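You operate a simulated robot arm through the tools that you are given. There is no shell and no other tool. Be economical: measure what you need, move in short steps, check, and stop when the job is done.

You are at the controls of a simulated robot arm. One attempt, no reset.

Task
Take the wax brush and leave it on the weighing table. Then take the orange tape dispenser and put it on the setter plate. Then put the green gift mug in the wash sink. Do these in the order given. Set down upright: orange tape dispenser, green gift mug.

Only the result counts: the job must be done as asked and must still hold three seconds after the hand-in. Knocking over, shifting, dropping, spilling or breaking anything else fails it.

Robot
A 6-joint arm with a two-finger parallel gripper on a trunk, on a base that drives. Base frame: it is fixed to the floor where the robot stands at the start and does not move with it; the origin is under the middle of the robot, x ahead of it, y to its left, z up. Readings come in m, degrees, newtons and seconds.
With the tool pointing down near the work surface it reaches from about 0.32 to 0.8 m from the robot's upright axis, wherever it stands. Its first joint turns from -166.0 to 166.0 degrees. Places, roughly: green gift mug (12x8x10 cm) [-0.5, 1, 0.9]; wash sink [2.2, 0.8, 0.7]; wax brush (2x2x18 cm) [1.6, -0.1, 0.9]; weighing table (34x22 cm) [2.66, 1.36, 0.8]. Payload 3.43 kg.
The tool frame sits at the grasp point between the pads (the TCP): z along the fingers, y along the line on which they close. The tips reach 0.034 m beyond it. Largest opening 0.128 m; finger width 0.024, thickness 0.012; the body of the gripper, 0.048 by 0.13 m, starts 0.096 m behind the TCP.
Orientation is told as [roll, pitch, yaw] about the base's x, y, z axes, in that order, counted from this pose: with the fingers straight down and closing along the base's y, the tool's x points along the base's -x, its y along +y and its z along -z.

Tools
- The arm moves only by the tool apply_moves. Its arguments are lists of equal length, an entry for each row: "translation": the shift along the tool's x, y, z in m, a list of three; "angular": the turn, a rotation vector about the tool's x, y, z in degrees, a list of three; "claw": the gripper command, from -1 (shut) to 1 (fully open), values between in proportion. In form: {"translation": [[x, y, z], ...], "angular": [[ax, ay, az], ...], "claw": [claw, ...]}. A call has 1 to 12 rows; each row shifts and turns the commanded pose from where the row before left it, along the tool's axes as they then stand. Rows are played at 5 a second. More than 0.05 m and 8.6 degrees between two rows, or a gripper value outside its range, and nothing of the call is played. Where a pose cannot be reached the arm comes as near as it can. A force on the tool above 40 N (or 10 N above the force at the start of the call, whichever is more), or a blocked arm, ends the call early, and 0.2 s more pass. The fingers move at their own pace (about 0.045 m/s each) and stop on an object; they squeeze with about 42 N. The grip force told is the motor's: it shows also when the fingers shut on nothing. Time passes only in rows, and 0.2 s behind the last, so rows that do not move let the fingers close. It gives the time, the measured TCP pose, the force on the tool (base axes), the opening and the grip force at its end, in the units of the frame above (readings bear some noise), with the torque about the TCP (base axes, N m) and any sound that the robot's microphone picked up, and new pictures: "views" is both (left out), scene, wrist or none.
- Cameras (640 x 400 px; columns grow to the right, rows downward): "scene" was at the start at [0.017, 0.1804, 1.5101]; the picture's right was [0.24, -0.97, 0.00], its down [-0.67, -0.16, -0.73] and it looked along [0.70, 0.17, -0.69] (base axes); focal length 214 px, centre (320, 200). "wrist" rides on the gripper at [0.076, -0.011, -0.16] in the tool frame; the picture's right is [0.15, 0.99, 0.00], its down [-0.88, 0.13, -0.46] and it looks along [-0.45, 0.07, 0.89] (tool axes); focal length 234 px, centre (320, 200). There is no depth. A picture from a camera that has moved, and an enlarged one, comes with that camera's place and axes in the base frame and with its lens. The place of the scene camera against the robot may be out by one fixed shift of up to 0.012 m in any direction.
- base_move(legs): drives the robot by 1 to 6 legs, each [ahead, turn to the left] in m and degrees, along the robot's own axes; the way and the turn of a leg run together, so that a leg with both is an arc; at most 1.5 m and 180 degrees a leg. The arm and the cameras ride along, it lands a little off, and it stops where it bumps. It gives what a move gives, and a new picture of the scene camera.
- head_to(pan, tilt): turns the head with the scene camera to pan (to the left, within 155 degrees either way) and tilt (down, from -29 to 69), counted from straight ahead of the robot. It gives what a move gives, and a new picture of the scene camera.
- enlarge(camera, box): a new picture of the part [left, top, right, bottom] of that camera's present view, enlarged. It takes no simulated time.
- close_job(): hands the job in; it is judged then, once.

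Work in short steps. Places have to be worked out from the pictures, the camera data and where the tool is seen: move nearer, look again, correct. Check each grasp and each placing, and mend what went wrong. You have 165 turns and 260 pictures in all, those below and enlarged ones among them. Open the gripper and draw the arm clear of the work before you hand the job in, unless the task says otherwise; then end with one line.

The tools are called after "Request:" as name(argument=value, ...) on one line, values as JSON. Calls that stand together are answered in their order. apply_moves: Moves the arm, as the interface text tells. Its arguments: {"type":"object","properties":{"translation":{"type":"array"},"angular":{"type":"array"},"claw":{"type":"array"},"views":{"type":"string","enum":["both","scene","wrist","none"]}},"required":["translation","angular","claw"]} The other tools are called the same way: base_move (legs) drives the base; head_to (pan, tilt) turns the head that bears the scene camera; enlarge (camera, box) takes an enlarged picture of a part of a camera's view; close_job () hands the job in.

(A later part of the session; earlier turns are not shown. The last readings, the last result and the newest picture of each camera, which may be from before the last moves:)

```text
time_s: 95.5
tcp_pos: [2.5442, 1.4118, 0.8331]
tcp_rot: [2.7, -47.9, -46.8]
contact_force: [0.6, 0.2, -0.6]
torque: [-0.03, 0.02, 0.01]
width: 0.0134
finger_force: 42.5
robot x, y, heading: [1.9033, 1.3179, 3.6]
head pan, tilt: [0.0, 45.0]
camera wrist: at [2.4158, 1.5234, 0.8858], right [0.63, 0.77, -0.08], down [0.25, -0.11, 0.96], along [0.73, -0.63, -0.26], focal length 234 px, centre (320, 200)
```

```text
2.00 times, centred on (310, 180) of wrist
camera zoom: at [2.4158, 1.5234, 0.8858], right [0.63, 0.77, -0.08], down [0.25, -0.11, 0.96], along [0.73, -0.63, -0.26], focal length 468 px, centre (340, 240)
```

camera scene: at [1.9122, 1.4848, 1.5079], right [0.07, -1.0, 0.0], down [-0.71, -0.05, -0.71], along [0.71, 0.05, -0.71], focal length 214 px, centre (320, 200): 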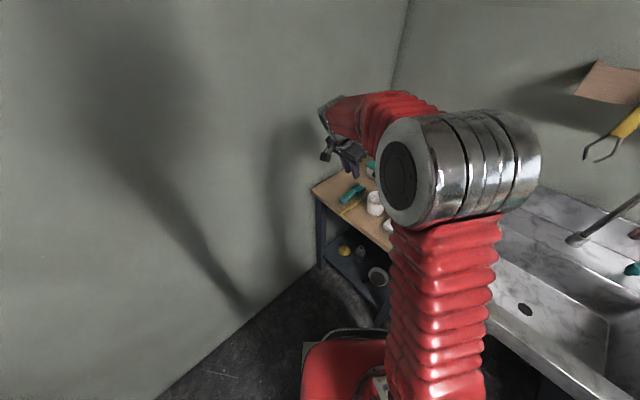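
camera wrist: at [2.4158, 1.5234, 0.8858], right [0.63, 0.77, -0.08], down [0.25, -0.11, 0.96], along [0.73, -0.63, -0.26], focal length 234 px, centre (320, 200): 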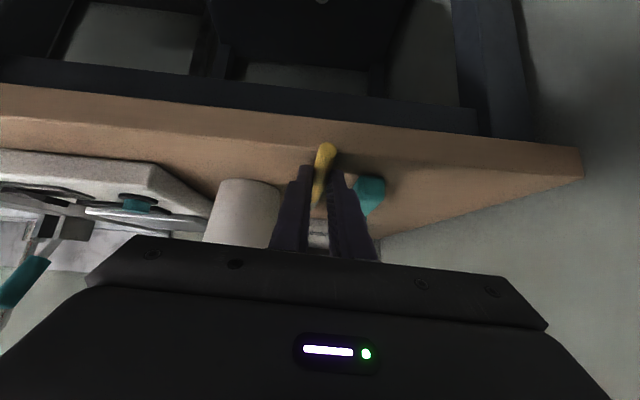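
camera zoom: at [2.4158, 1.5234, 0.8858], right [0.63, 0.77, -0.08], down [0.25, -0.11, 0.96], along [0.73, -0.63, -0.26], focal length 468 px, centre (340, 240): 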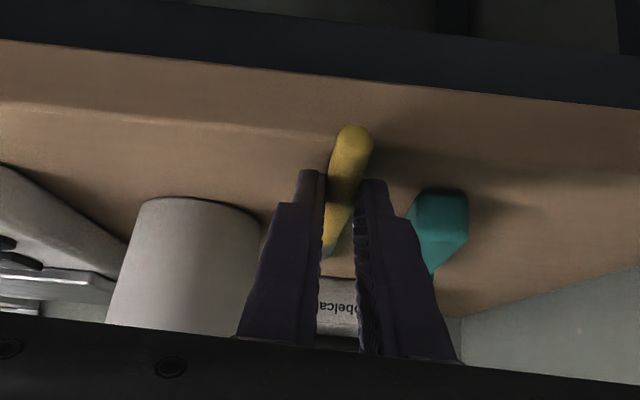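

Gripped. I slide it 4.5 cm further in and release.

Request:
apply_moves(translation=[[-0.0108, 0, 0.0108], [-0.0108, 0, 0.0108], [-0.0105, 0, 0.0108], [0, 0, 0], [0, 0, 0], [0, 0, 0], [-0.022, 0, -0.02], [-0.03, 0, -0.027], [-0.033, 0, -0.03], [-0.033, 0, -0.03], [-0.033, 0, -0.03]], angular=[[0, 0, 0], [0, 0, 0], [0, 0, 0], [0, 0, 0], [0, 0, 0], [0, 0, 0], [0, 0, 0], [0, 0, 0], [0, 8, 0], [0, 8, 0], [0, 8, 0]], claw=[-1, -1, -1, -0.7, -0.58, -0.58, -0.58, -0.58, -0.58, -0.58, -0.58])

Request:
enlarge(camera="wrist", box=[220, 20, 460, 200])

```text
time_s: 97.9
tcp_pos: [2.5852, 1.3594, 1.0358]
tcp_rot: [1.9, -23.9, -45.7]
contact_force: [-0.7, 0.3, 0.4]
torque: [-0.01, 0.01, -0.03]
width: 0.0268
finger_force: 0.0
robot x, y, heading: [1.9046, 1.318, 3.4]
head pan, tilt: [0.0, 45.0]
camera scene: at [1.9122, 1.4848, 1.5079], right [0.07, -1.0, 0.0], down [-0.71, -0.05, -0.71], along [0.71, 0.05, -0.71], focal length 214 px, centre (320, 200)
camera wrist: at [2.4797, 1.4439, 1.1538], right [0.6, 0.8, -0.03], down [0.51, -0.36, 0.78], along [0.61, -0.48, -0.63], focal length 234 px, centre (320, 200)
```

scene: 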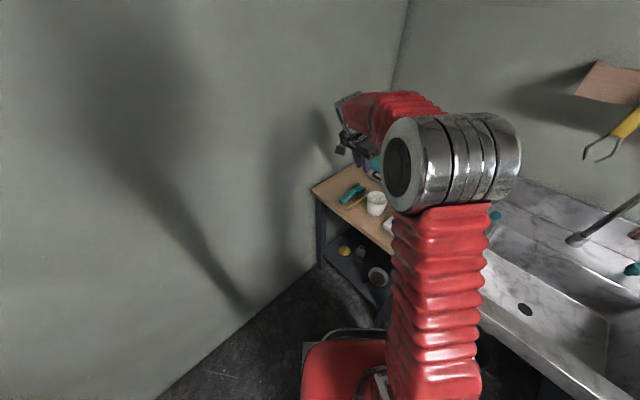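
wrist: 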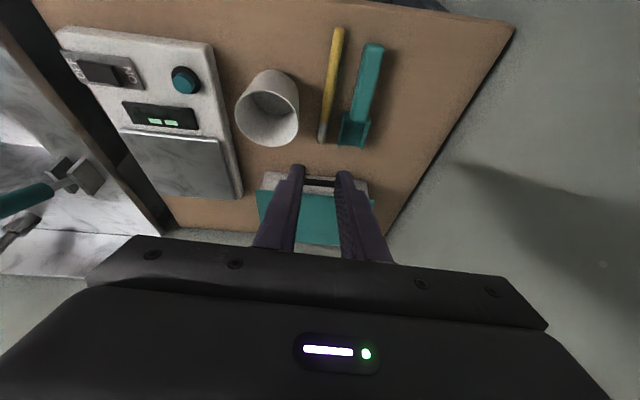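

```text
2.22 times, centred on (340, 110) of wrist
camera zoom: at [2.4797, 1.4439, 1.1538], right [0.6, 0.8, -0.03], down [0.51, -0.36, 0.78], along [0.61, -0.48, -0.63], focal length 520 px, centre (276, 400)
```

zoom: 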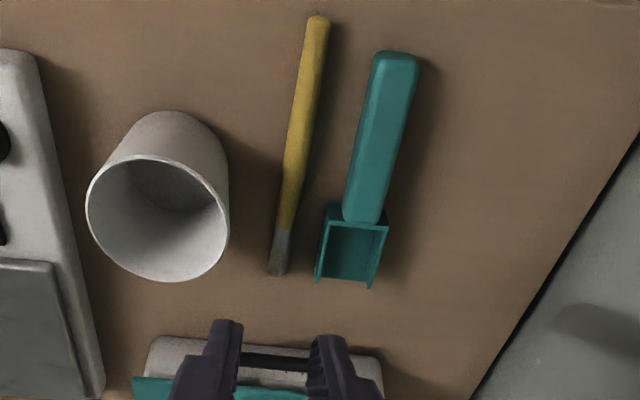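

The brush rests securely and wholly on the weighing table. Now I raise and neutralise the arm, back off and head to the packing table.

Request:
apply_moves(translation=[[-0.018, 0, -0.041], [-0.018, 0, -0.041], [-0.018, 0, -0.041], [-0.018, 0, -0.041], [0, 0, 0], [0, 0, 0], [0, 0, 0]], angular=[[0, 0, 0], [0, 0, 0], [0, 0, 0], [0, 0, 0], [0, 8, 0], [0, 8, 0], [0, 8, 0]], claw=[-0.5, -0.5, -0.5, 0, 0, 0, 0], views="none")

Request:
apply_moves(translation=[[0, 0, 0], [0, 0, 0], [0, 0, 0], [0.02, 0, 0], [0.03, 0, 0], [0.03, 0, 0]], angular=[[0, 0, -7.6], [0, 0, -7.6], [0, 0, -7.6], [0, 0, -7.6], [0, 0, -7.6], [0, 0, -7.6]], claw=[0, 0, 0, 0, 0, 0], views="none")

Request:
base_move(legs=[[-0.34, 0]])

```text
time_s: 99.5
tcp_pos: [2.5797, 1.3588, 1.2184]
tcp_rot: [1.8, 0.1, -44.9]
contact_force: [-1.2, 0.0, 0.2]
torque: [-0.01, -0.08, 0.01]
width: 0.0639
finger_force: 0.1
robot x, y, heading: [1.901, 1.3137, 3.8]
head pan, tilt: [0.0, 45.0]
```

```text
time_s: 100.9
tcp_pos: [2.5031, 1.3791, 1.2151]
tcp_rot: [1.2, -1.2, 0.7]
contact_force: [-0.5, -0.5, -0.7]
torque: [0.03, 0.04, -0.02]
width: 0.0637
finger_force: 0.1
robot x, y, heading: [1.9039, 1.3162, 3.8]
head pan, tilt: [0.0, 45.0]
```

```text
time_s: 103.7
tcp_pos: [2.1595, 1.3605, 1.2151]
tcp_rot: [1.2, -1.2, 1.2]
contact_force: [-0.3, 0.5, 0.1]
torque: [0.01, 0.0, 0.0]
width: 0.0639
finger_force: 0.1
robot x, y, heading: [1.5599, 1.291, 4.4]
head pan, tilt: [0.0, 45.0]
camera scene: at [1.5672, 1.461, 1.5079], right [0.08, -1.0, 0.0], down [-0.71, -0.05, -0.71], along [0.7, 0.05, -0.71], focal length 214 px, centre (320, 200)
```

scene: 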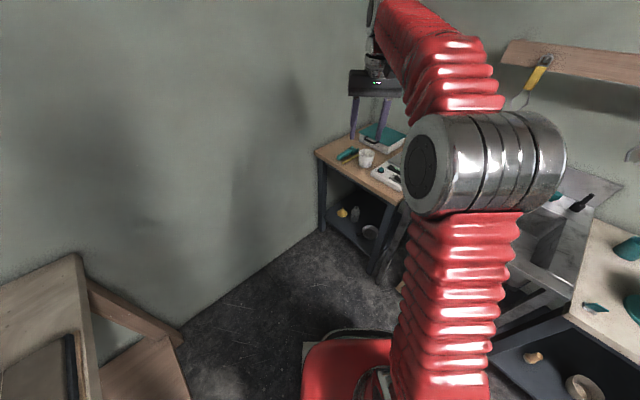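

I retract a bit and turn right, grabbing a view of the sink on the way.

Request:
apply_moves(translation=[[0.04, 0, 0], [0.04, 0, 0]], angular=[[0, 0, 0], [0, 0, 0]], claw=[0, 0], views="none")

Request:
base_move(legs=[[0, -70]])

Request:
head_to(pan=35, tilt=45)

```text
time_s: 104.3
tcp_pos: [2.0797, 1.3599, 1.2132]
tcp_rot: [1.2, -1.1, 1.2]
contact_force: [0.3, 0.0, -0.5]
torque: [-0.03, 0.07, 0.03]
width: 0.0641
finger_force: 0.0
robot x, y, heading: [1.5631, 1.2927, 4.5]
head pan, tilt: [0.0, 45.0]
```

```text
time_s: 109.1
tcp_pos: [1.7992, 0.83, 1.214]
tcp_rot: [1.2, -1.3, -69.0]
contact_force: [-0.6, 0.3, 0.8]
torque: [0.01, 0.0, -0.01]
width: 0.064
finger_force: 0.0
robot x, y, heading: [1.6064, 1.3174, -65.8]
head pan, tilt: [0.0, 45.0]
camera scene: at [1.7513, 1.3698, 1.5079], right [-0.91, -0.41, 0.0], down [-0.29, 0.64, -0.71], along [0.29, -0.64, -0.71], focal length 214 px, centre (320, 200)
```

scene: 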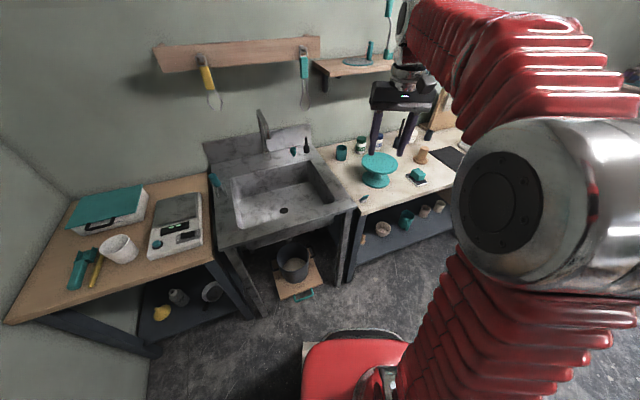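

```text
time_s: 110.1
tcp_pos: [1.7997, 0.8307, 1.2143]
tcp_rot: [1.2, -1.2, -68.9]
contact_force: [0.1, 0.2, 0.0]
torque: [0.03, -0.03, -0.01]
width: 0.0638
finger_force: 0.1
robot x, y, heading: [1.6017, 1.3168, -65.6]
head pan, tilt: [35.0, 45.0]
camera scene: at [1.7877, 1.4024, 1.5079], right [-0.51, -0.86, 0.0], down [-0.61, 0.36, -0.71], along [0.61, -0.36, -0.71], focal length 214 px, centre (320, 200)
```

scene: 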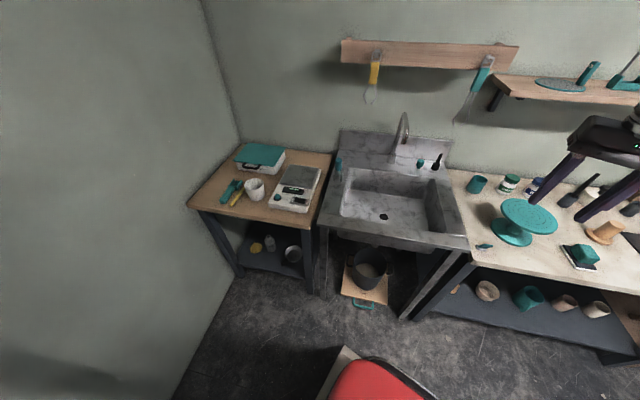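

The basin is empty and clear. Now I drive to the packing table in front of the dispenser.

Request:
base_move(legs=[[0, -82], [0.7, 0], [0.65, 0]])

Request:
base_move(legs=[[0, -77]])

Request:
head_to(pan=15, tilt=45)

```text
time_s: 124.3
tcp_pos: [0.0359, 0.2969, 1.2147]
tcp_rot: [1.3, -1.3, -149.3]
contact_force: [0.7, -0.1, 0.1]
torque: [0.0, 0.01, 0.02]
width: 0.0641
finger_force: 0.0
robot x, y, heading: [0.4809, 0.5722, -146.1]
head pan, tilt: [35.0, 45.0]
camera scene: at [0.5837, 0.4136, 1.5079], right [-0.93, 0.36, 0.0], down [0.25, 0.66, -0.71], along [-0.25, -0.66, -0.71], focal length 214 px, centre (320, 200)
```

scene: 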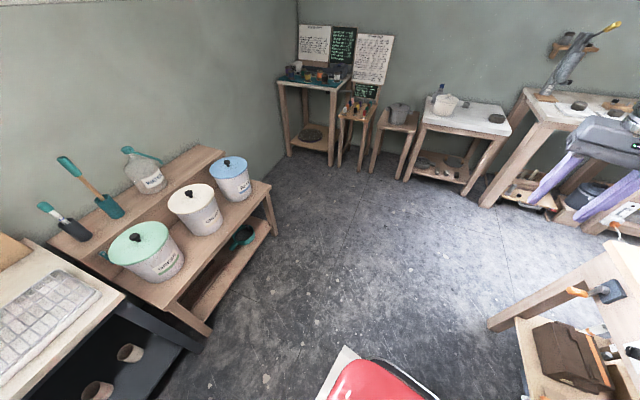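

```text
time_s: 129.6
tcp_pos: [0.1157, 0.9504, 1.2149]
tcp_rot: [1.2, -1.3, 132.5]
contact_force: [0.5, 0.4, 1.3]
torque: [-0.02, -0.04, -0.02]
width: 0.0641
finger_force: 0.0
robot x, y, heading: [0.443, 0.5373, 136.5]
head pan, tilt: [35.0, 45.0]
camera scene: at [0.2933, 0.4069, 1.5079], right [0.15, 0.99, 0.0], down [0.7, -0.11, -0.71], along [-0.7, 0.11, -0.71], focal length 214 px, centre (320, 200)
```

scene: 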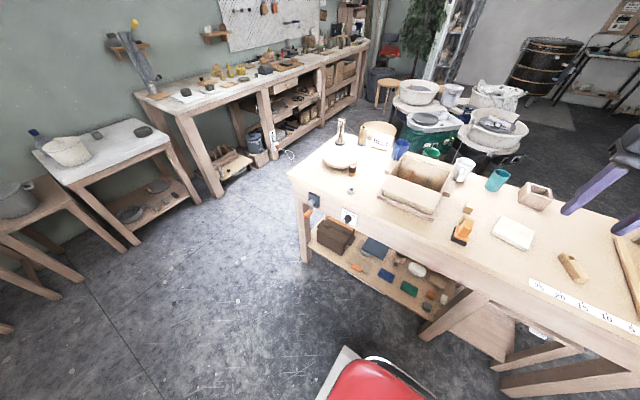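

```text
time_s: 130.4
tcp_pos: [0.1155, 0.9508, 1.214]
tcp_rot: [1.2, -1.2, 132.7]
contact_force: [0.3, -0.2, -0.7]
torque: [-0.02, 0.01, 0.0]
width: 0.0639
finger_force: 0.0
robot x, y, heading: [0.4408, 0.5399, 136.2]
head pan, tilt: [15.0, 45.0]
camera scene: at [0.3023, 0.4336, 1.5079], right [0.48, 0.88, 0.0], down [0.62, -0.34, -0.71], along [-0.62, 0.34, -0.71], focal length 214 px, centre (320, 200)
```

scene: 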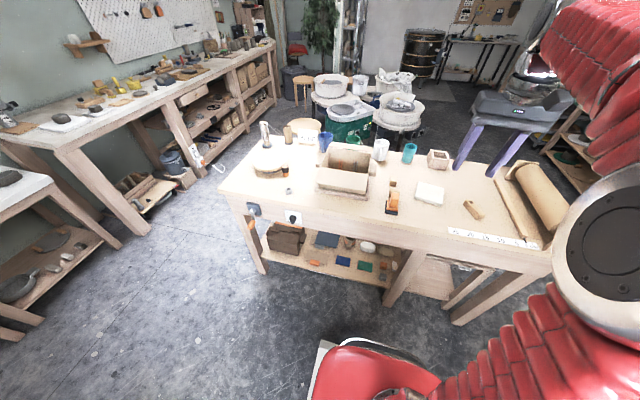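

Request:
enlarge(camera="scene", box=[220, 120, 480, 260])

Request:
enlarge(camera="scene", box=[360, 150, 480, 230])

Request:
enlarge(camera="wrist", box=[0, 0, 640, 400])

```text
2.46 times, centred on (350, 190) of scene
camera zoom: at [0.3023, 0.4336, 1.5079], right [0.48, 0.88, 0.0], down [0.62, -0.34, -0.71], along [-0.62, 0.34, -0.71], focal length 528 px, centre (246, 225)
```

zoom: 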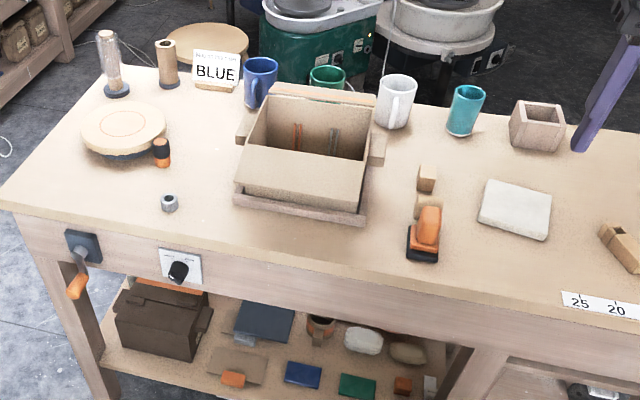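

```text
5.00 times, centred on (420, 190) of scene
camera zoom: at [0.3023, 0.4336, 1.5079], right [0.48, 0.88, 0.0], down [0.62, -0.34, -0.71], along [-0.62, 0.34, -0.71], focal length 1072 px, centre (-180, 250)
```

zoom: 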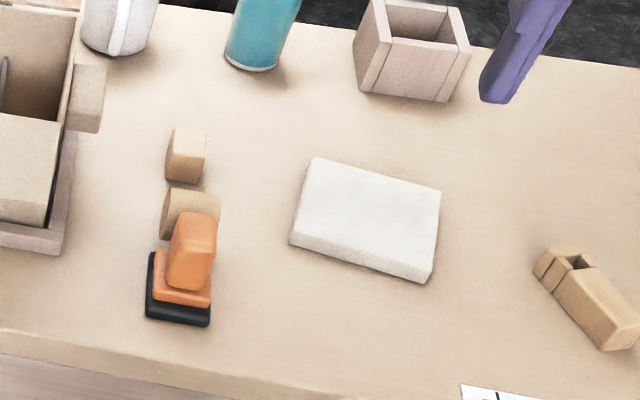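

```text
1.00 times, centred on (320, 200) of wrist (not enlarged: the box is as wide or as high as the picture)
camera zoom: at [0.1794, 0.9024, 1.3746], right [-0.63, -0.78, 0.02], down [-0.68, 0.56, 0.48], along [-0.38, 0.29, -0.88], focal length 234 px, centre (320, 200)
```

zoom: 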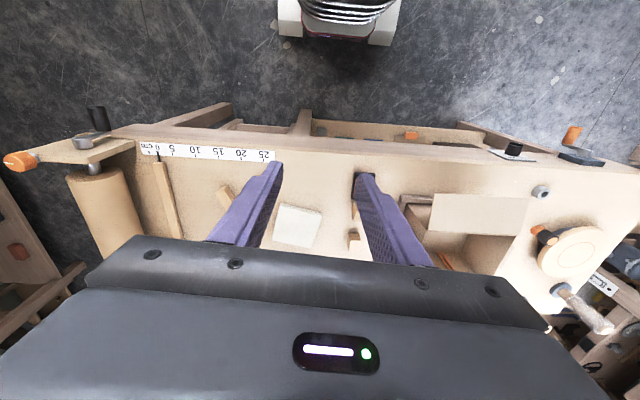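

The white slab next to the dispenser looks like the setter plate. I move the wrist camera over the orange object for a closer look.

Request:
apply_moves(translation=[[-0.035, 0.03, 0.02], [-0.035, 0.03, 0.02], [-0.035, 0.03, 0.02], [-0.035, 0.027, 0.02]], angular=[[0, 0, 0], [0, 0, 0], [0, 0, 0], [0, 0, 0]], claw=[0.6, 1, 1, 1], views="wrist")

Request:
enlarge(camera="wrist", box=[200, 60, 440, 240])

```text
refused: row 1 steps farther than a row can; nothing moved
```

```text
2.22 times, centred on (320, 150) of wrist
camera zoom: at [0.1794, 0.9024, 1.3746], right [-0.63, -0.78, 0.02], down [-0.68, 0.56, 0.48], along [-0.38, 0.29, -0.88], focal length 520 px, centre (320, 311)
```

zoom: 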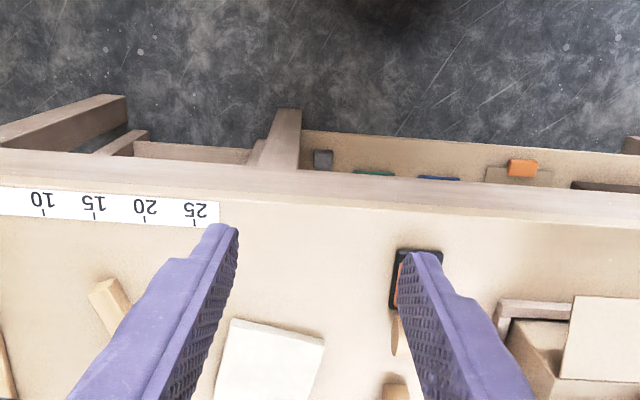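

Request:
apply_moves(translation=[[-0.028, 0.024, 0.015], [-0.028, 0.024, 0.015], [-0.028, 0.024, 0.015], [-0.028, 0.024, 0.015], [-0.02, 0.021, 0.02]], angular=[[0, 0, 0], [0, 0, 0], [0, 0, 0], [0, 0, 0], [0, 0, 0]], claw=[0.6, 1, 1, 1, 1], views="wrist")

Request:
enlarge(camera="wrist", box=[200, 60, 440, 240])

```text
time_s: 131.6
tcp_pos: [-0.0628, 0.9706, 1.14]
tcp_rot: [1.2, -1.2, 132.6]
contact_force: [1.3, -0.2, 0.2]
torque: [0.04, 0.02, -0.01]
width: 0.1281
finger_force: 0.1
robot x, y, heading: [0.4392, 0.5406, 136.2]
head pan, tilt: [15.0, 45.0]
camera wrist: at [0.0011, 0.9213, 1.2995], right [-0.63, -0.78, 0.02], down [-0.68, 0.56, 0.48], along [-0.38, 0.29, -0.88], focal length 234 px, centre (320, 200)
```

wrist: 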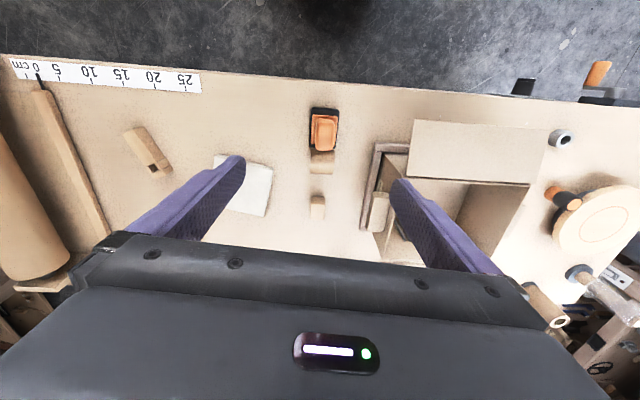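

```text
2.22 times, centred on (320, 150) of wrist
camera zoom: at [0.0011, 0.9213, 1.2995], right [-0.63, -0.78, 0.02], down [-0.68, 0.56, 0.48], along [-0.38, 0.29, -0.88], focal length 520 px, centre (320, 311)
```

zoom: 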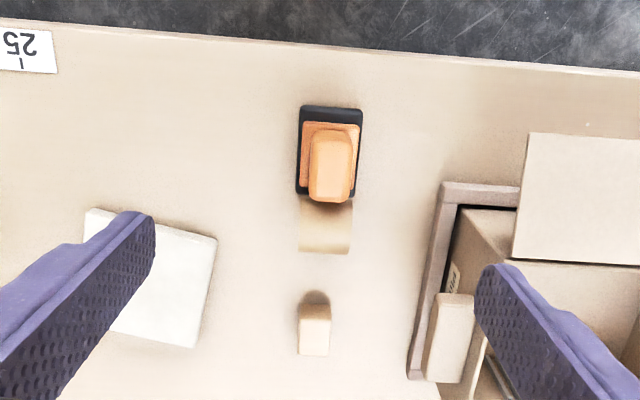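

It is a tape dispenser (black base, orange body, tape roll) next to the plate; table ≈0.87 m, orange body top ≈0.955 m. I narrow the claw, centre on the orange body and descend.

Request:
apply_moves(translation=[[0, 0.009, 0], [0, 0, 0.03], [0, 0, 0.04], [0, 0, 0.04], [0, 0, 0.03]], angular=[[0, 0, 0], [0, 0, 0], [0, 0, 0], [0, 0, 0], [0, 0, 0]], claw=[0.1, 0.1, 0.1, 0.1, 0.1], views="wrist")

Request:
enlarge(camera="wrist", box=[200, 60, 440, 240])

Request:
enlarge(camera="scene", box=[340, 140, 480, 230])

```text
time_s: 132.8
tcp_pos: [-0.0719, 0.9635, 1.0029]
tcp_rot: [1.2, -1.2, 132.5]
contact_force: [0.6, 0.5, 0.4]
torque: [0.02, 0.02, 0.0]
width: 0.0703
finger_force: 0.0
robot x, y, heading: [0.4394, 0.5368, 136.2]
head pan, tilt: [15.0, 45.0]
camera wrist: at [-0.0077, 0.9153, 1.1621], right [-0.63, -0.78, 0.02], down [-0.68, 0.56, 0.48], along [-0.38, 0.29, -0.88], focal length 234 px, centre (320, 200)
```

wrist: 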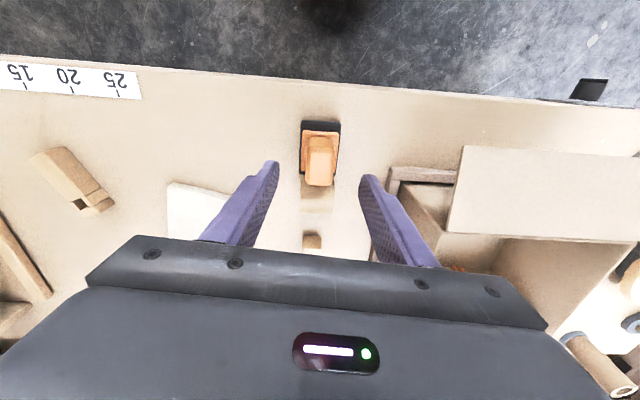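

```text
2.22 times, centred on (320, 150) of wrist
camera zoom: at [-0.0077, 0.9153, 1.1621], right [-0.63, -0.78, 0.02], down [-0.68, 0.56, 0.48], along [-0.38, 0.29, -0.88], focal length 520 px, centre (320, 311)
```

zoom: 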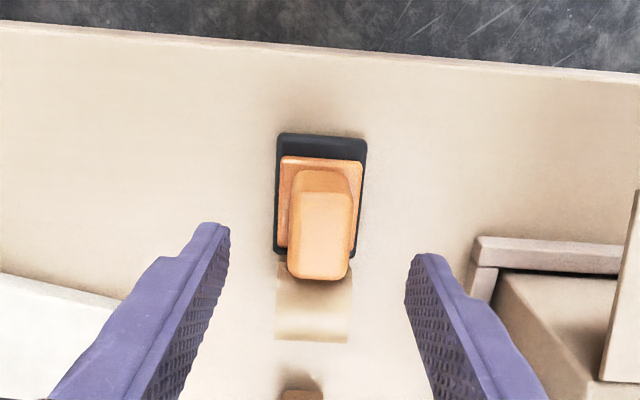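

```text
4.44 times, centred on (410, 185) of scene
camera zoom: at [0.3022, 0.4337, 1.5079], right [0.48, 0.88, 0.0], down [0.62, -0.34, -0.71], along [-0.62, 0.34, -0.71], focal length 953 px, centre (-80, 267)
```

zoom: 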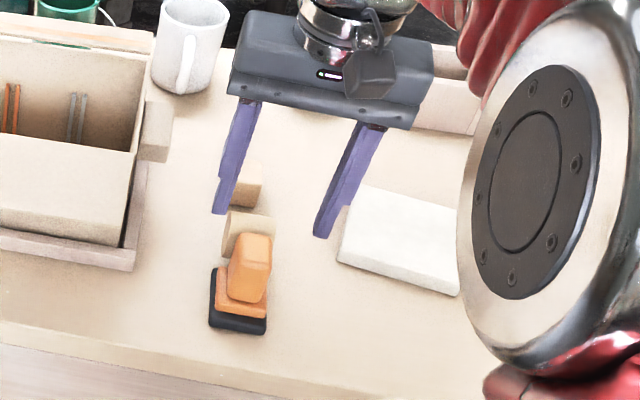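

Aligned over the body. I descend to 0.933 and close.

Request:
apply_moves(translation=[[0, 0, 0.035], [0, 0, 0.033], [0, 0, 0], [0, 0, 0], [0, 0, 0], [0, 0, 0], [0, 0, 0]], angular=[[0, 0, 0], [0, 0, 0], [0, 0, 0], [0, 0, 0], [0, 0, 0], [0, 0, 0], [0, 0, 0]], claw=[0.1, 0.1, -0.3, -0.6, -1, -1, -1], views="wrist")

Request:
enlarge(camera="scene", box=[340, 140, 480, 230])

```text
time_s: 134.4
tcp_pos: [-0.0767, 0.9654, 0.9329]
tcp_rot: [1.2, -1.2, 132.5]
contact_force: [-0.6, 1.5, 0.7]
torque: [0.14, 0.03, 0.06]
width: 0.0295
finger_force: 42.3
robot x, y, heading: [0.4424, 0.5378, 136.3]
head pan, tilt: [15.0, 45.0]
camera wrist: at [-0.0131, 0.9169, 1.0929], right [-0.63, -0.78, 0.02], down [-0.68, 0.56, 0.48], along [-0.38, 0.29, -0.88], focal length 234 px, centre (320, 200)
```

wrist: 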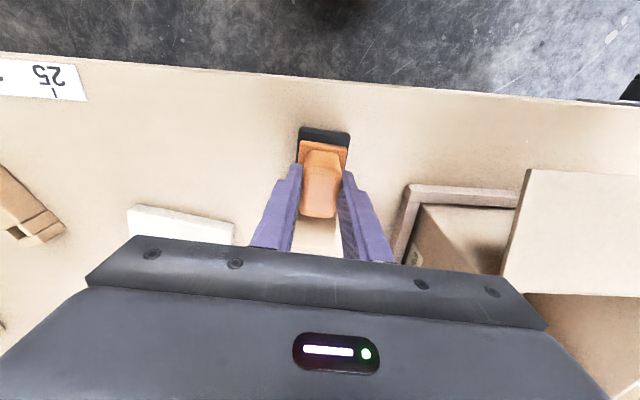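

```text
4.44 times, centred on (410, 185) of scene
camera zoom: at [0.3021, 0.4338, 1.5079], right [0.48, 0.88, 0.0], down [0.62, -0.34, -0.71], along [-0.62, 0.34, -0.71], focal length 953 px, centre (-80, 267)
```

zoom: 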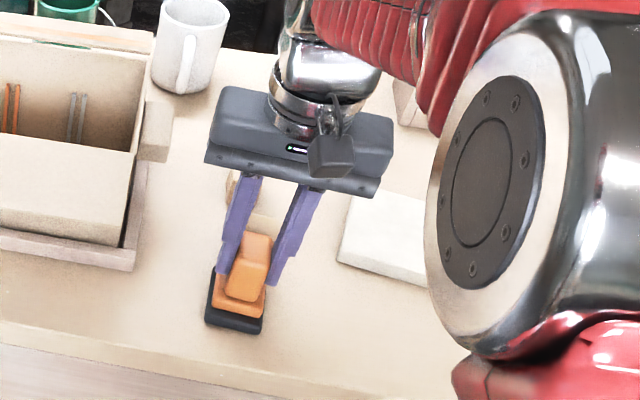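

Gripped at 29.5 mm. I lift a few centimetres and see what comes along.

Request:
apply_moves(translation=[[0, 0, -0.02], [0, 0, -0.02], [0, 0, -0.02], [0, 0, 0]], angular=[[0, 0, 0], [0, 0, 0], [0, 0, 0], [0, 0, 0]], claw=[-1, -1, -1, -1], views="wrist")

Request:
enlarge(camera="wrist", box=[200, 60, 440, 240])

Request:
enlarge(camera="scene", box=[340, 140, 480, 230])

```text
time_s: 135.4
tcp_pos: [-0.0729, 0.9641, 0.9918]
tcp_rot: [1.2, -1.2, 132.5]
contact_force: [-0.1, -0.8, -1.5]
torque: [-0.01, 0.0, -0.01]
width: 0.0292
finger_force: 42.1
robot x, y, heading: [0.4455, 0.5415, 136.4]
head pan, tilt: [15.0, 45.0]
camera wrist: at [-0.0092, 0.9165, 1.1516], right [-0.63, -0.78, 0.02], down [-0.68, 0.56, 0.48], along [-0.38, 0.29, -0.88], focal length 234 px, centre (320, 200)
```

wrist: 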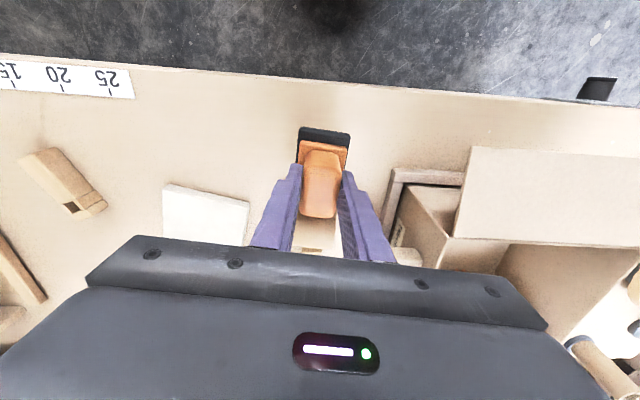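

```text
2.22 times, centred on (320, 150) of wrist
camera zoom: at [-0.0092, 0.9165, 1.1516], right [-0.63, -0.78, 0.02], down [-0.68, 0.56, 0.48], along [-0.38, 0.29, -0.88], focal length 520 px, centre (320, 311)
```

zoom: 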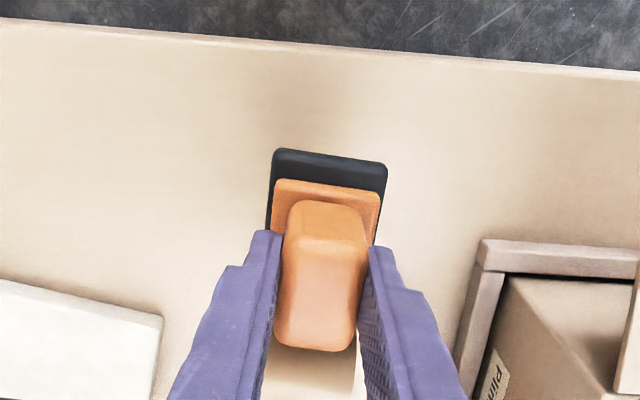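

```text
4.44 times, centred on (410, 185) of scene
camera zoom: at [0.3021, 0.4338, 1.5079], right [0.48, 0.88, 0.0], down [0.62, -0.34, -0.71], along [-0.62, 0.34, -0.71], focal length 953 px, centre (-80, 267)
```

zoom: 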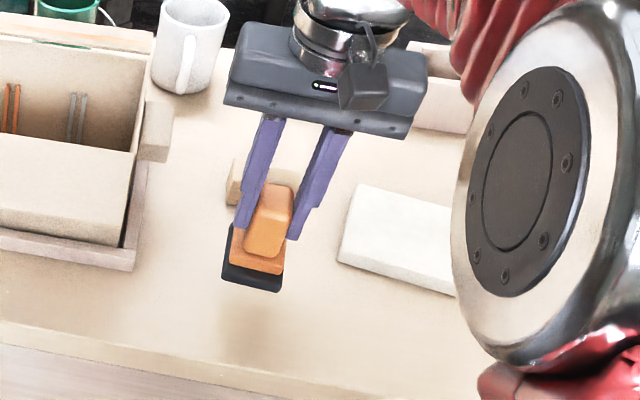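

The whole dispenser including its roll came up level. I carry it over the plate centre.

Request:
apply_moves(translation=[[0, 0, -0.01], [-0.0229, -0.0286, 0], [-0.0229, -0.0286, 0], [-0.0229, -0.0286, 0], [-0.0229, -0.0286, 0], [-0.0229, -0.0286, 0], [0, 0, 0]], angular=[[0, 0, 0], [0, 0, 0], [0, 0, 0], [0, 0, 0], [0, 0, 0], [0, 0, 0], [0, 0, 0]], claw=[-1, -1, -1, -1, -1, -1, -1])

Request:
enlarge(camera="wrist", box=[200, 60, 440, 240])

Request:
enlarge(camera="scene", box=[340, 140, 480, 230])

```text
time_s: 137.0
tcp_pos: [-0.0447, 1.144, 1.0056]
tcp_rot: [1.2, -1.2, 132.6]
contact_force: [-0.7, 0.5, -2.4]
torque: [-0.02, -0.01, 0.02]
width: 0.0291
finger_force: 42.6
robot x, y, heading: [0.4423, 0.5402, 136.0]
head pan, tilt: [15.0, 45.0]
camera scene: at [0.302, 0.4339, 1.5079], right [0.48, 0.88, 0.0], down [0.62, -0.34, -0.71], along [-0.62, 0.34, -0.71], focal length 214 px, centre (320, 200)
camera wrist: at [0.0198, 1.0968, 1.1646], right [-0.63, -0.78, 0.02], down [-0.68, 0.56, 0.48], along [-0.38, 0.29, -0.88], focal length 234 px, centre (320, 200)
```

scene: 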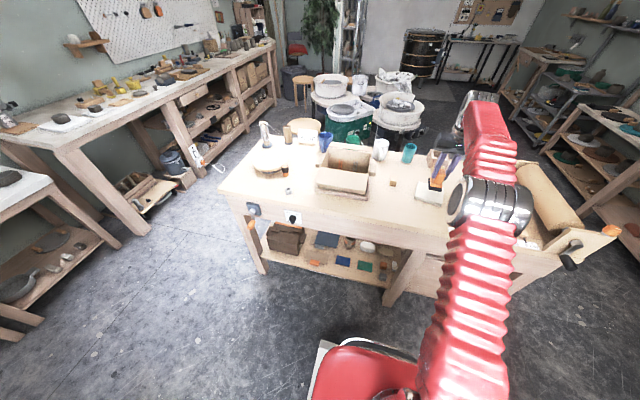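
wrist: 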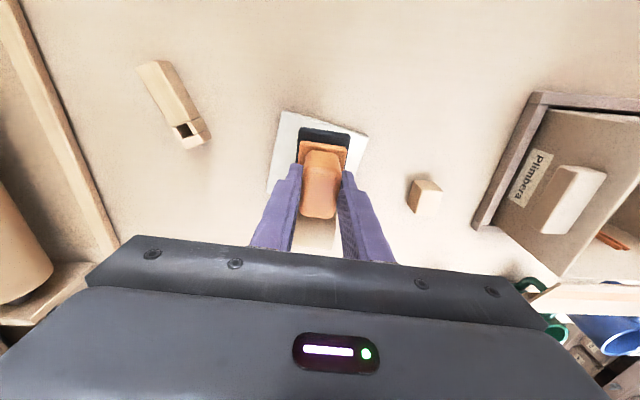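

```text
2.22 times, centred on (320, 150) of wrist
camera zoom: at [0.0198, 1.0968, 1.1646], right [-0.63, -0.78, 0.02], down [-0.68, 0.56, 0.48], along [-0.38, 0.29, -0.88], focal length 520 px, centre (320, 311)
```

zoom: 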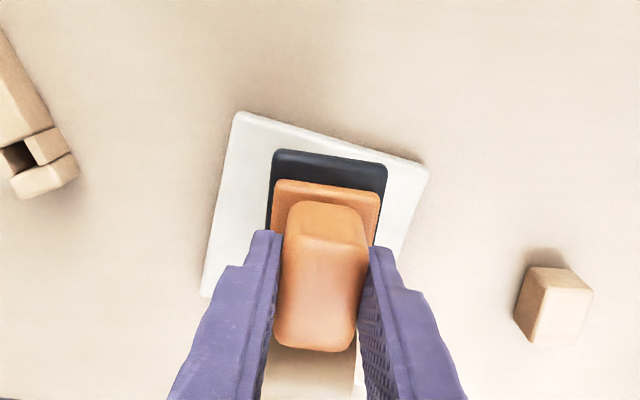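

```text
4.44 times, centred on (410, 185) of scene
camera zoom: at [0.302, 0.4339, 1.5079], right [0.48, 0.88, 0.0], down [0.62, -0.34, -0.71], along [-0.62, 0.34, -0.71], focal length 953 px, centre (-80, 267)
```

zoom: 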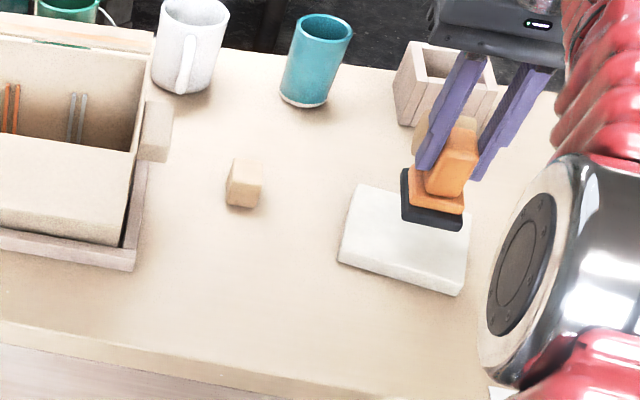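

Nicely above the plate; I rotate 12° to match the plate, shift 9 mm forward and lower most of the way.

Request:
apply_moves(translation=[[-0.0045, 0, 0], [-0.0045, 0, 0], [0, 0, 0.02], [0, 0, 0.018], [0, 0, 0]], angular=[[0, 0, 6], [0, 0, 6], [0, 0, 0], [0, 0, 0], [0, 0, 0]], claw=[-1, -1, -1, -1, -1], views="wrist")

Request:
enlarge(camera="wrist", box=[200, 60, 440, 240])

Request:
enlarge(camera="scene", box=[380, 130, 500, 220])

```text
time_s: 138.2
tcp_pos: [-0.0531, 1.1513, 0.9651]
tcp_rot: [1.5, -1.1, 120.5]
contact_force: [0.0, 0.2, -2.3]
torque: [-0.02, -0.04, 0.02]
width: 0.0293
finger_force: 41.8
robot x, y, heading: [0.4435, 0.5355, 136.2]
head pan, tilt: [15.0, 45.0]
camera wrist: at [0.0006, 1.0918, 1.1255], right [-0.78, -0.63, 0.02], down [-0.55, 0.69, 0.47], along [-0.31, 0.36, -0.88], focal length 234 px, centre (320, 200)
```

wrist: 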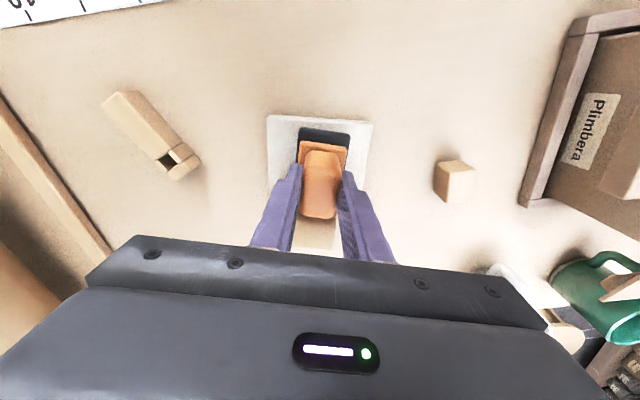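

```text
2.22 times, centred on (320, 150) of wrist
camera zoom: at [0.0006, 1.0918, 1.1255], right [-0.78, -0.63, 0.02], down [-0.55, 0.69, 0.47], along [-0.31, 0.36, -0.88], focal length 520 px, centre (320, 311)
```

zoom: 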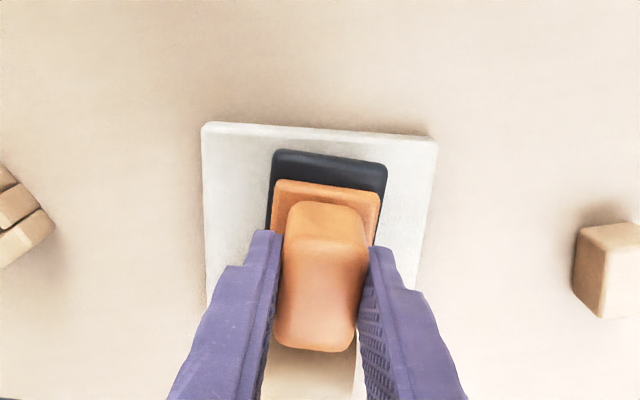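

```text
4.44 times, centred on (440, 175) of scene
camera zoom: at [0.302, 0.4339, 1.5079], right [0.48, 0.88, 0.0], down [0.62, -0.34, -0.71], along [-0.62, 0.34, -0.71], focal length 953 px, centre (-213, 311)
```

zoom: 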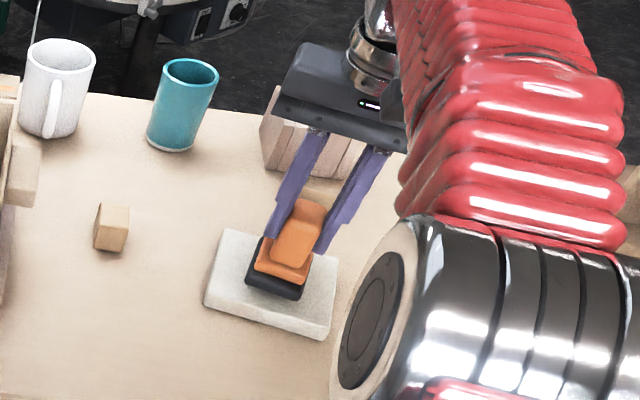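

Aligned. I shift 8 mm back and lower in small steps until contact.

Request:
apply_moves(translation=[[0.008, 0, 0], [0, 0, 0.004], [0, 0, 0.004], [0, 0, 0.003]], angular=[[0, 0, 0], [0, 0, 0], [0, 0, 0], [0, 0, 0]], claw=[-1, -1, -1, -1], views="none")

```text
time_s: 139.2
tcp_pos: [-0.048, 1.1458, 0.9535]
tcp_rot: [1.5, -1.0, 120.5]
contact_force: [0.4, 0.4, -1.0]
torque: [0.0, 0.0, 0.02]
width: 0.0294
finger_force: 41.7
robot x, y, heading: [0.4444, 0.5363, 136.0]
head pan, tilt: [15.0, 45.0]
```

Request:
apply_moves(translation=[[0, 0, 0.002], [0, 0, 0.002], [0, 0, 0]], angular=[[0, 0, 0], [0, 0, 0], [0, 0, 0]], claw=[-1, -1, -1], views="none")

Request:
enlarge(camera="scene", box=[400, 150, 480, 210])

```text
time_s: 140.0
tcp_pos: [-0.0489, 1.1453, 0.951]
tcp_rot: [1.4, -1.2, 120.5]
contact_force: [1.1, -3.0, 11.4]
torque: [0.31, -0.1, -0.03]
width: 0.0293
finger_force: 41.8
robot x, y, heading: [0.4409, 0.537, 136.3]
head pan, tilt: [15.0, 45.0]
```

```text
6.67 times, centred on (440, 180) of scene
camera zoom: at [0.3024, 0.4334, 1.5079], right [0.48, 0.88, 0.0], down [0.62, -0.34, -0.71], along [-0.62, 0.34, -0.71], focal length 1430 px, centre (-480, 333)
```

zoom: 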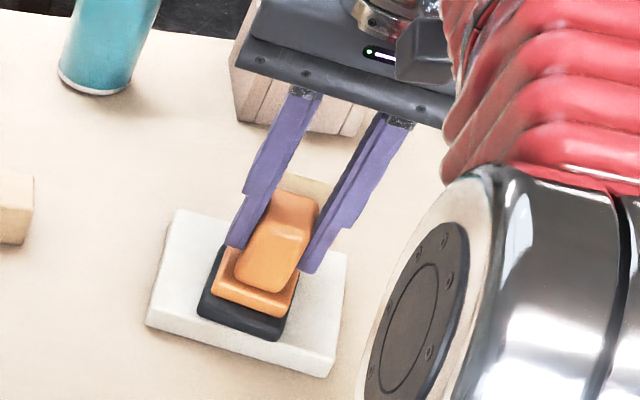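

Contact made (11 N). I release and rise.

Request:
apply_moves(translation=[[0, 0, -0.002], [0, 0, 0], [0, 0, 0], [0, 0, -0.03], [0, 0, -0.04], [0, 0, -0.04], [0, 0, -0.04]], angular=[[0, 0, 0], [0, 0, 0], [0, 0, 0], [0, 0, 0], [0, 0, 0], [0, 0, 0], [0, 0, 0]], claw=[-0.5, -0.2, -0.1, -0.1, -0.1, -0.1, -0.1])

Request:
enlarge(camera="scene", box=[400, 150, 480, 210])

Request:
enlarge(camera="wrist", box=[200, 60, 440, 240])

```text
time_s: 141.6
tcp_pos: [-0.0351, 1.1286, 1.0928]
tcp_rot: [1.5, -0.9, 120.4]
contact_force: [0.2, 1.2, -1.2]
torque: [-0.04, -0.03, 0.02]
width: 0.0576
finger_force: 0.0
out of reach, approached as far as the arm can: row 6, 7
robot x, y, heading: [0.4409, 0.5353, 136.2]
head pan, tilt: [15.0, 45.0]
camera scene: at [0.302, 0.4339, 1.5078], right [0.48, 0.88, 0.0], down [0.62, -0.34, -0.71], along [-0.62, 0.34, -0.71], focal length 214 px, centre (320, 200)
camera wrist: at [0.0168, 1.0695, 1.253], right [-0.78, -0.63, 0.02], down [-0.55, 0.69, 0.47], along [-0.31, 0.35, -0.88], focal length 234 px, centre (320, 200)
```

scene: 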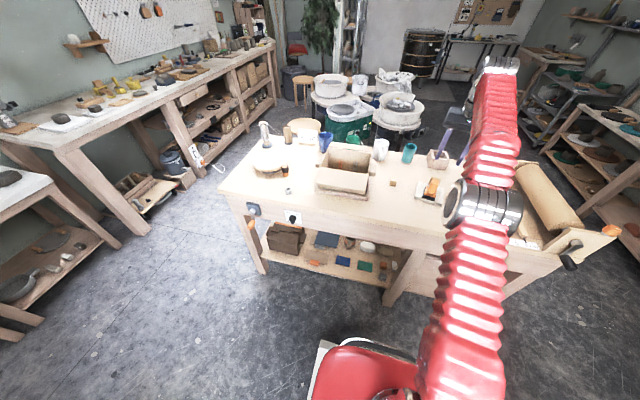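
wrist: 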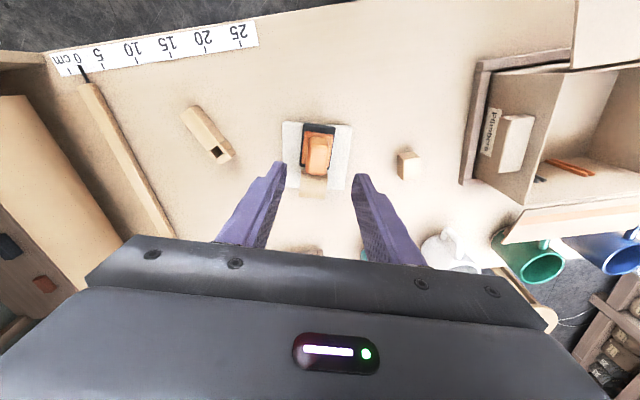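

```text
6.67 times, centred on (440, 180) of scene
camera zoom: at [0.302, 0.4339, 1.5078], right [0.48, 0.88, 0.0], down [0.62, -0.34, -0.71], along [-0.62, 0.34, -0.71], focal length 1430 px, centre (-480, 333)
```

zoom: 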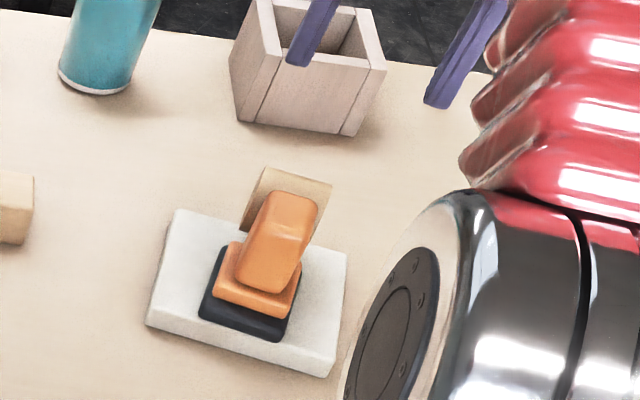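

```text
2.22 times, centred on (320, 150) of wrist
camera zoom: at [0.0168, 1.0695, 1.253], right [-0.78, -0.63, 0.02], down [-0.55, 0.69, 0.47], along [-0.31, 0.35, -0.88], focal length 520 px, centre (320, 311)
```

zoom: 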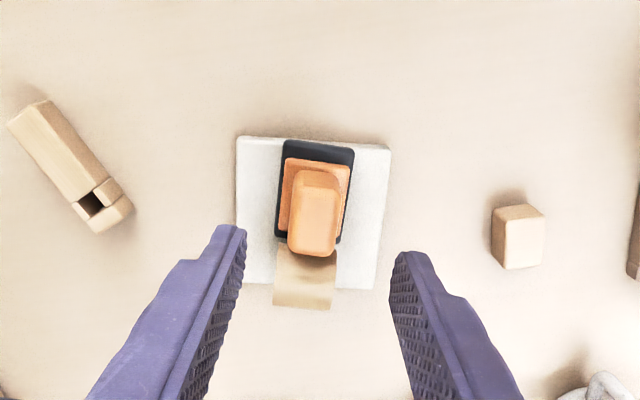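

The dispenser stands on the setter plate. Next the green mug behind the box at about (-0.45, 1.04). I retract and raise the arm, then reposition the base.

Request:
apply_moves(translation=[[0.04, 0, -0.01], [0.04, 0, -0.03], [0.035, 0, -0.03], [0.035, 0, -0.03], [0.03, 0, -0.03], [0.03, 0, -0.03]], angular=[[0, 0, 0], [0, 0, -6], [0, 0, -6], [0, 0, 0], [0, 0, 0], [0, 0, 0]], claw=[0, 0, 0, 0, 0.5, 1], views="none")

Request:
base_move(legs=[[0, 48], [0.35, 0], [0, -49]])

Request:
enlarge(camera="wrist", box=[0, 0, 640, 400])

```text
time_s: 143.0
tcp_pos: [0.0995, 0.9626, 1.2495]
tcp_rot: [1.2, -1.2, 132.6]
contact_force: [-0.7, 0.7, -0.2]
torque: [0.0, -0.02, 0.01]
width: 0.1154
finger_force: 0.0
robot x, y, heading: [0.4434, 0.5401, 136.4]
head pan, tilt: [15.0, 45.0]
```

```text
time_s: 152.2
tcp_pos: [-0.2338, 0.9406, 1.2504]
tcp_rot: [1.1, -1.2, 131.2]
contact_force: [0.2, 0.0, -0.7]
torque: [0.02, 0.02, -0.01]
width: 0.128
finger_force: 0.1
robot x, y, heading: [0.0851, 0.4935, 134.9]
head pan, tilt: [15.0, 45.0]
camera scene: at [-0.0562, 0.395, 1.5079], right [0.5, 0.87, 0.0], down [0.61, -0.35, -0.71], along [-0.61, 0.35, -0.71], focal length 214 px, centre (320, 200)
```

scene: 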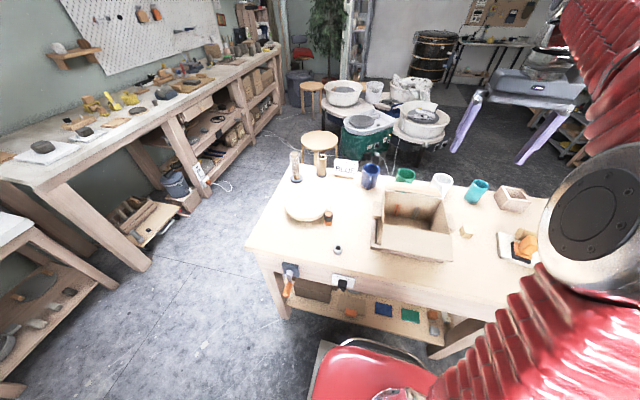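

```text
1.00 times, centred on (320, 200) of wrist (not enlarged: the box is as wide or as high as the picture)
camera zoom: at [-0.1715, 0.8912, 1.4099], right [-0.65, -0.76, 0.02], down [-0.66, 0.58, 0.48], along [-0.37, 0.3, -0.88], focal length 234 px, centre (320, 200)
```

zoom: 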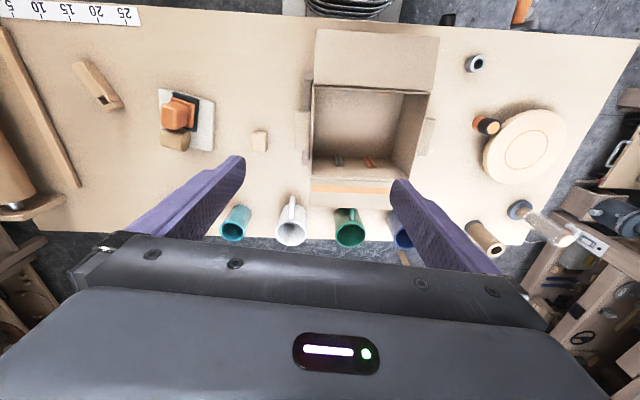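

The green mug is visible behind the box; I enlarge for spacing and handle direction.

Request:
enlarge(camera="wrist", box=[260, 160, 440, 260])

Request:
enlarge(camera="scene", box=[340, 140, 480, 250])

```text
3.56 times, centred on (350, 210) of wrist
camera zoom: at [-0.1715, 0.8912, 1.4099], right [-0.65, -0.76, 0.02], down [-0.66, 0.58, 0.48], along [-0.37, 0.3, -0.88], focal length 833 px, centre (213, 164)
```

zoom: 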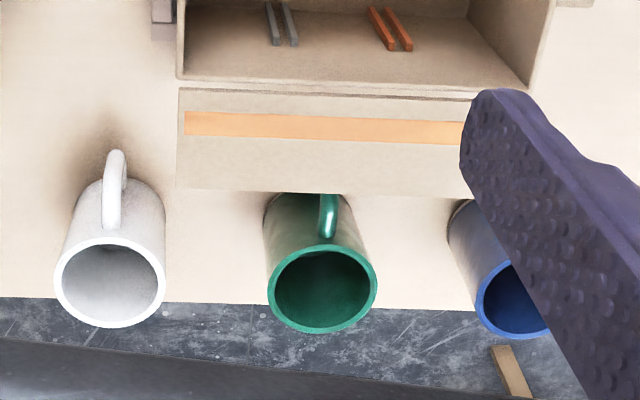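

```text
3.64 times, centred on (410, 195) of scene
camera zoom: at [-0.0562, 0.395, 1.5079], right [0.5, 0.87, 0.0], down [0.61, -0.35, -0.71], along [-0.61, 0.35, -0.71], focal length 780 px, centre (-7, 218)
```

zoom: 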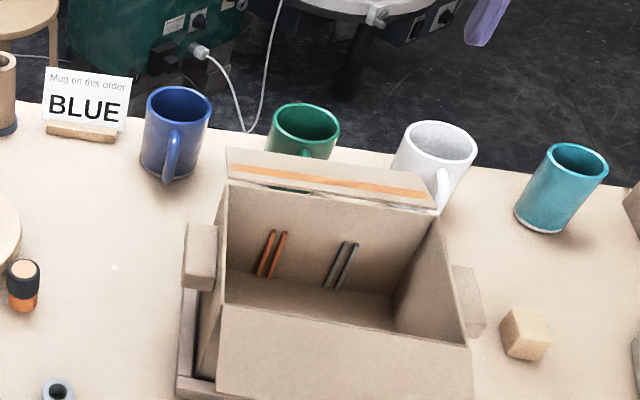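

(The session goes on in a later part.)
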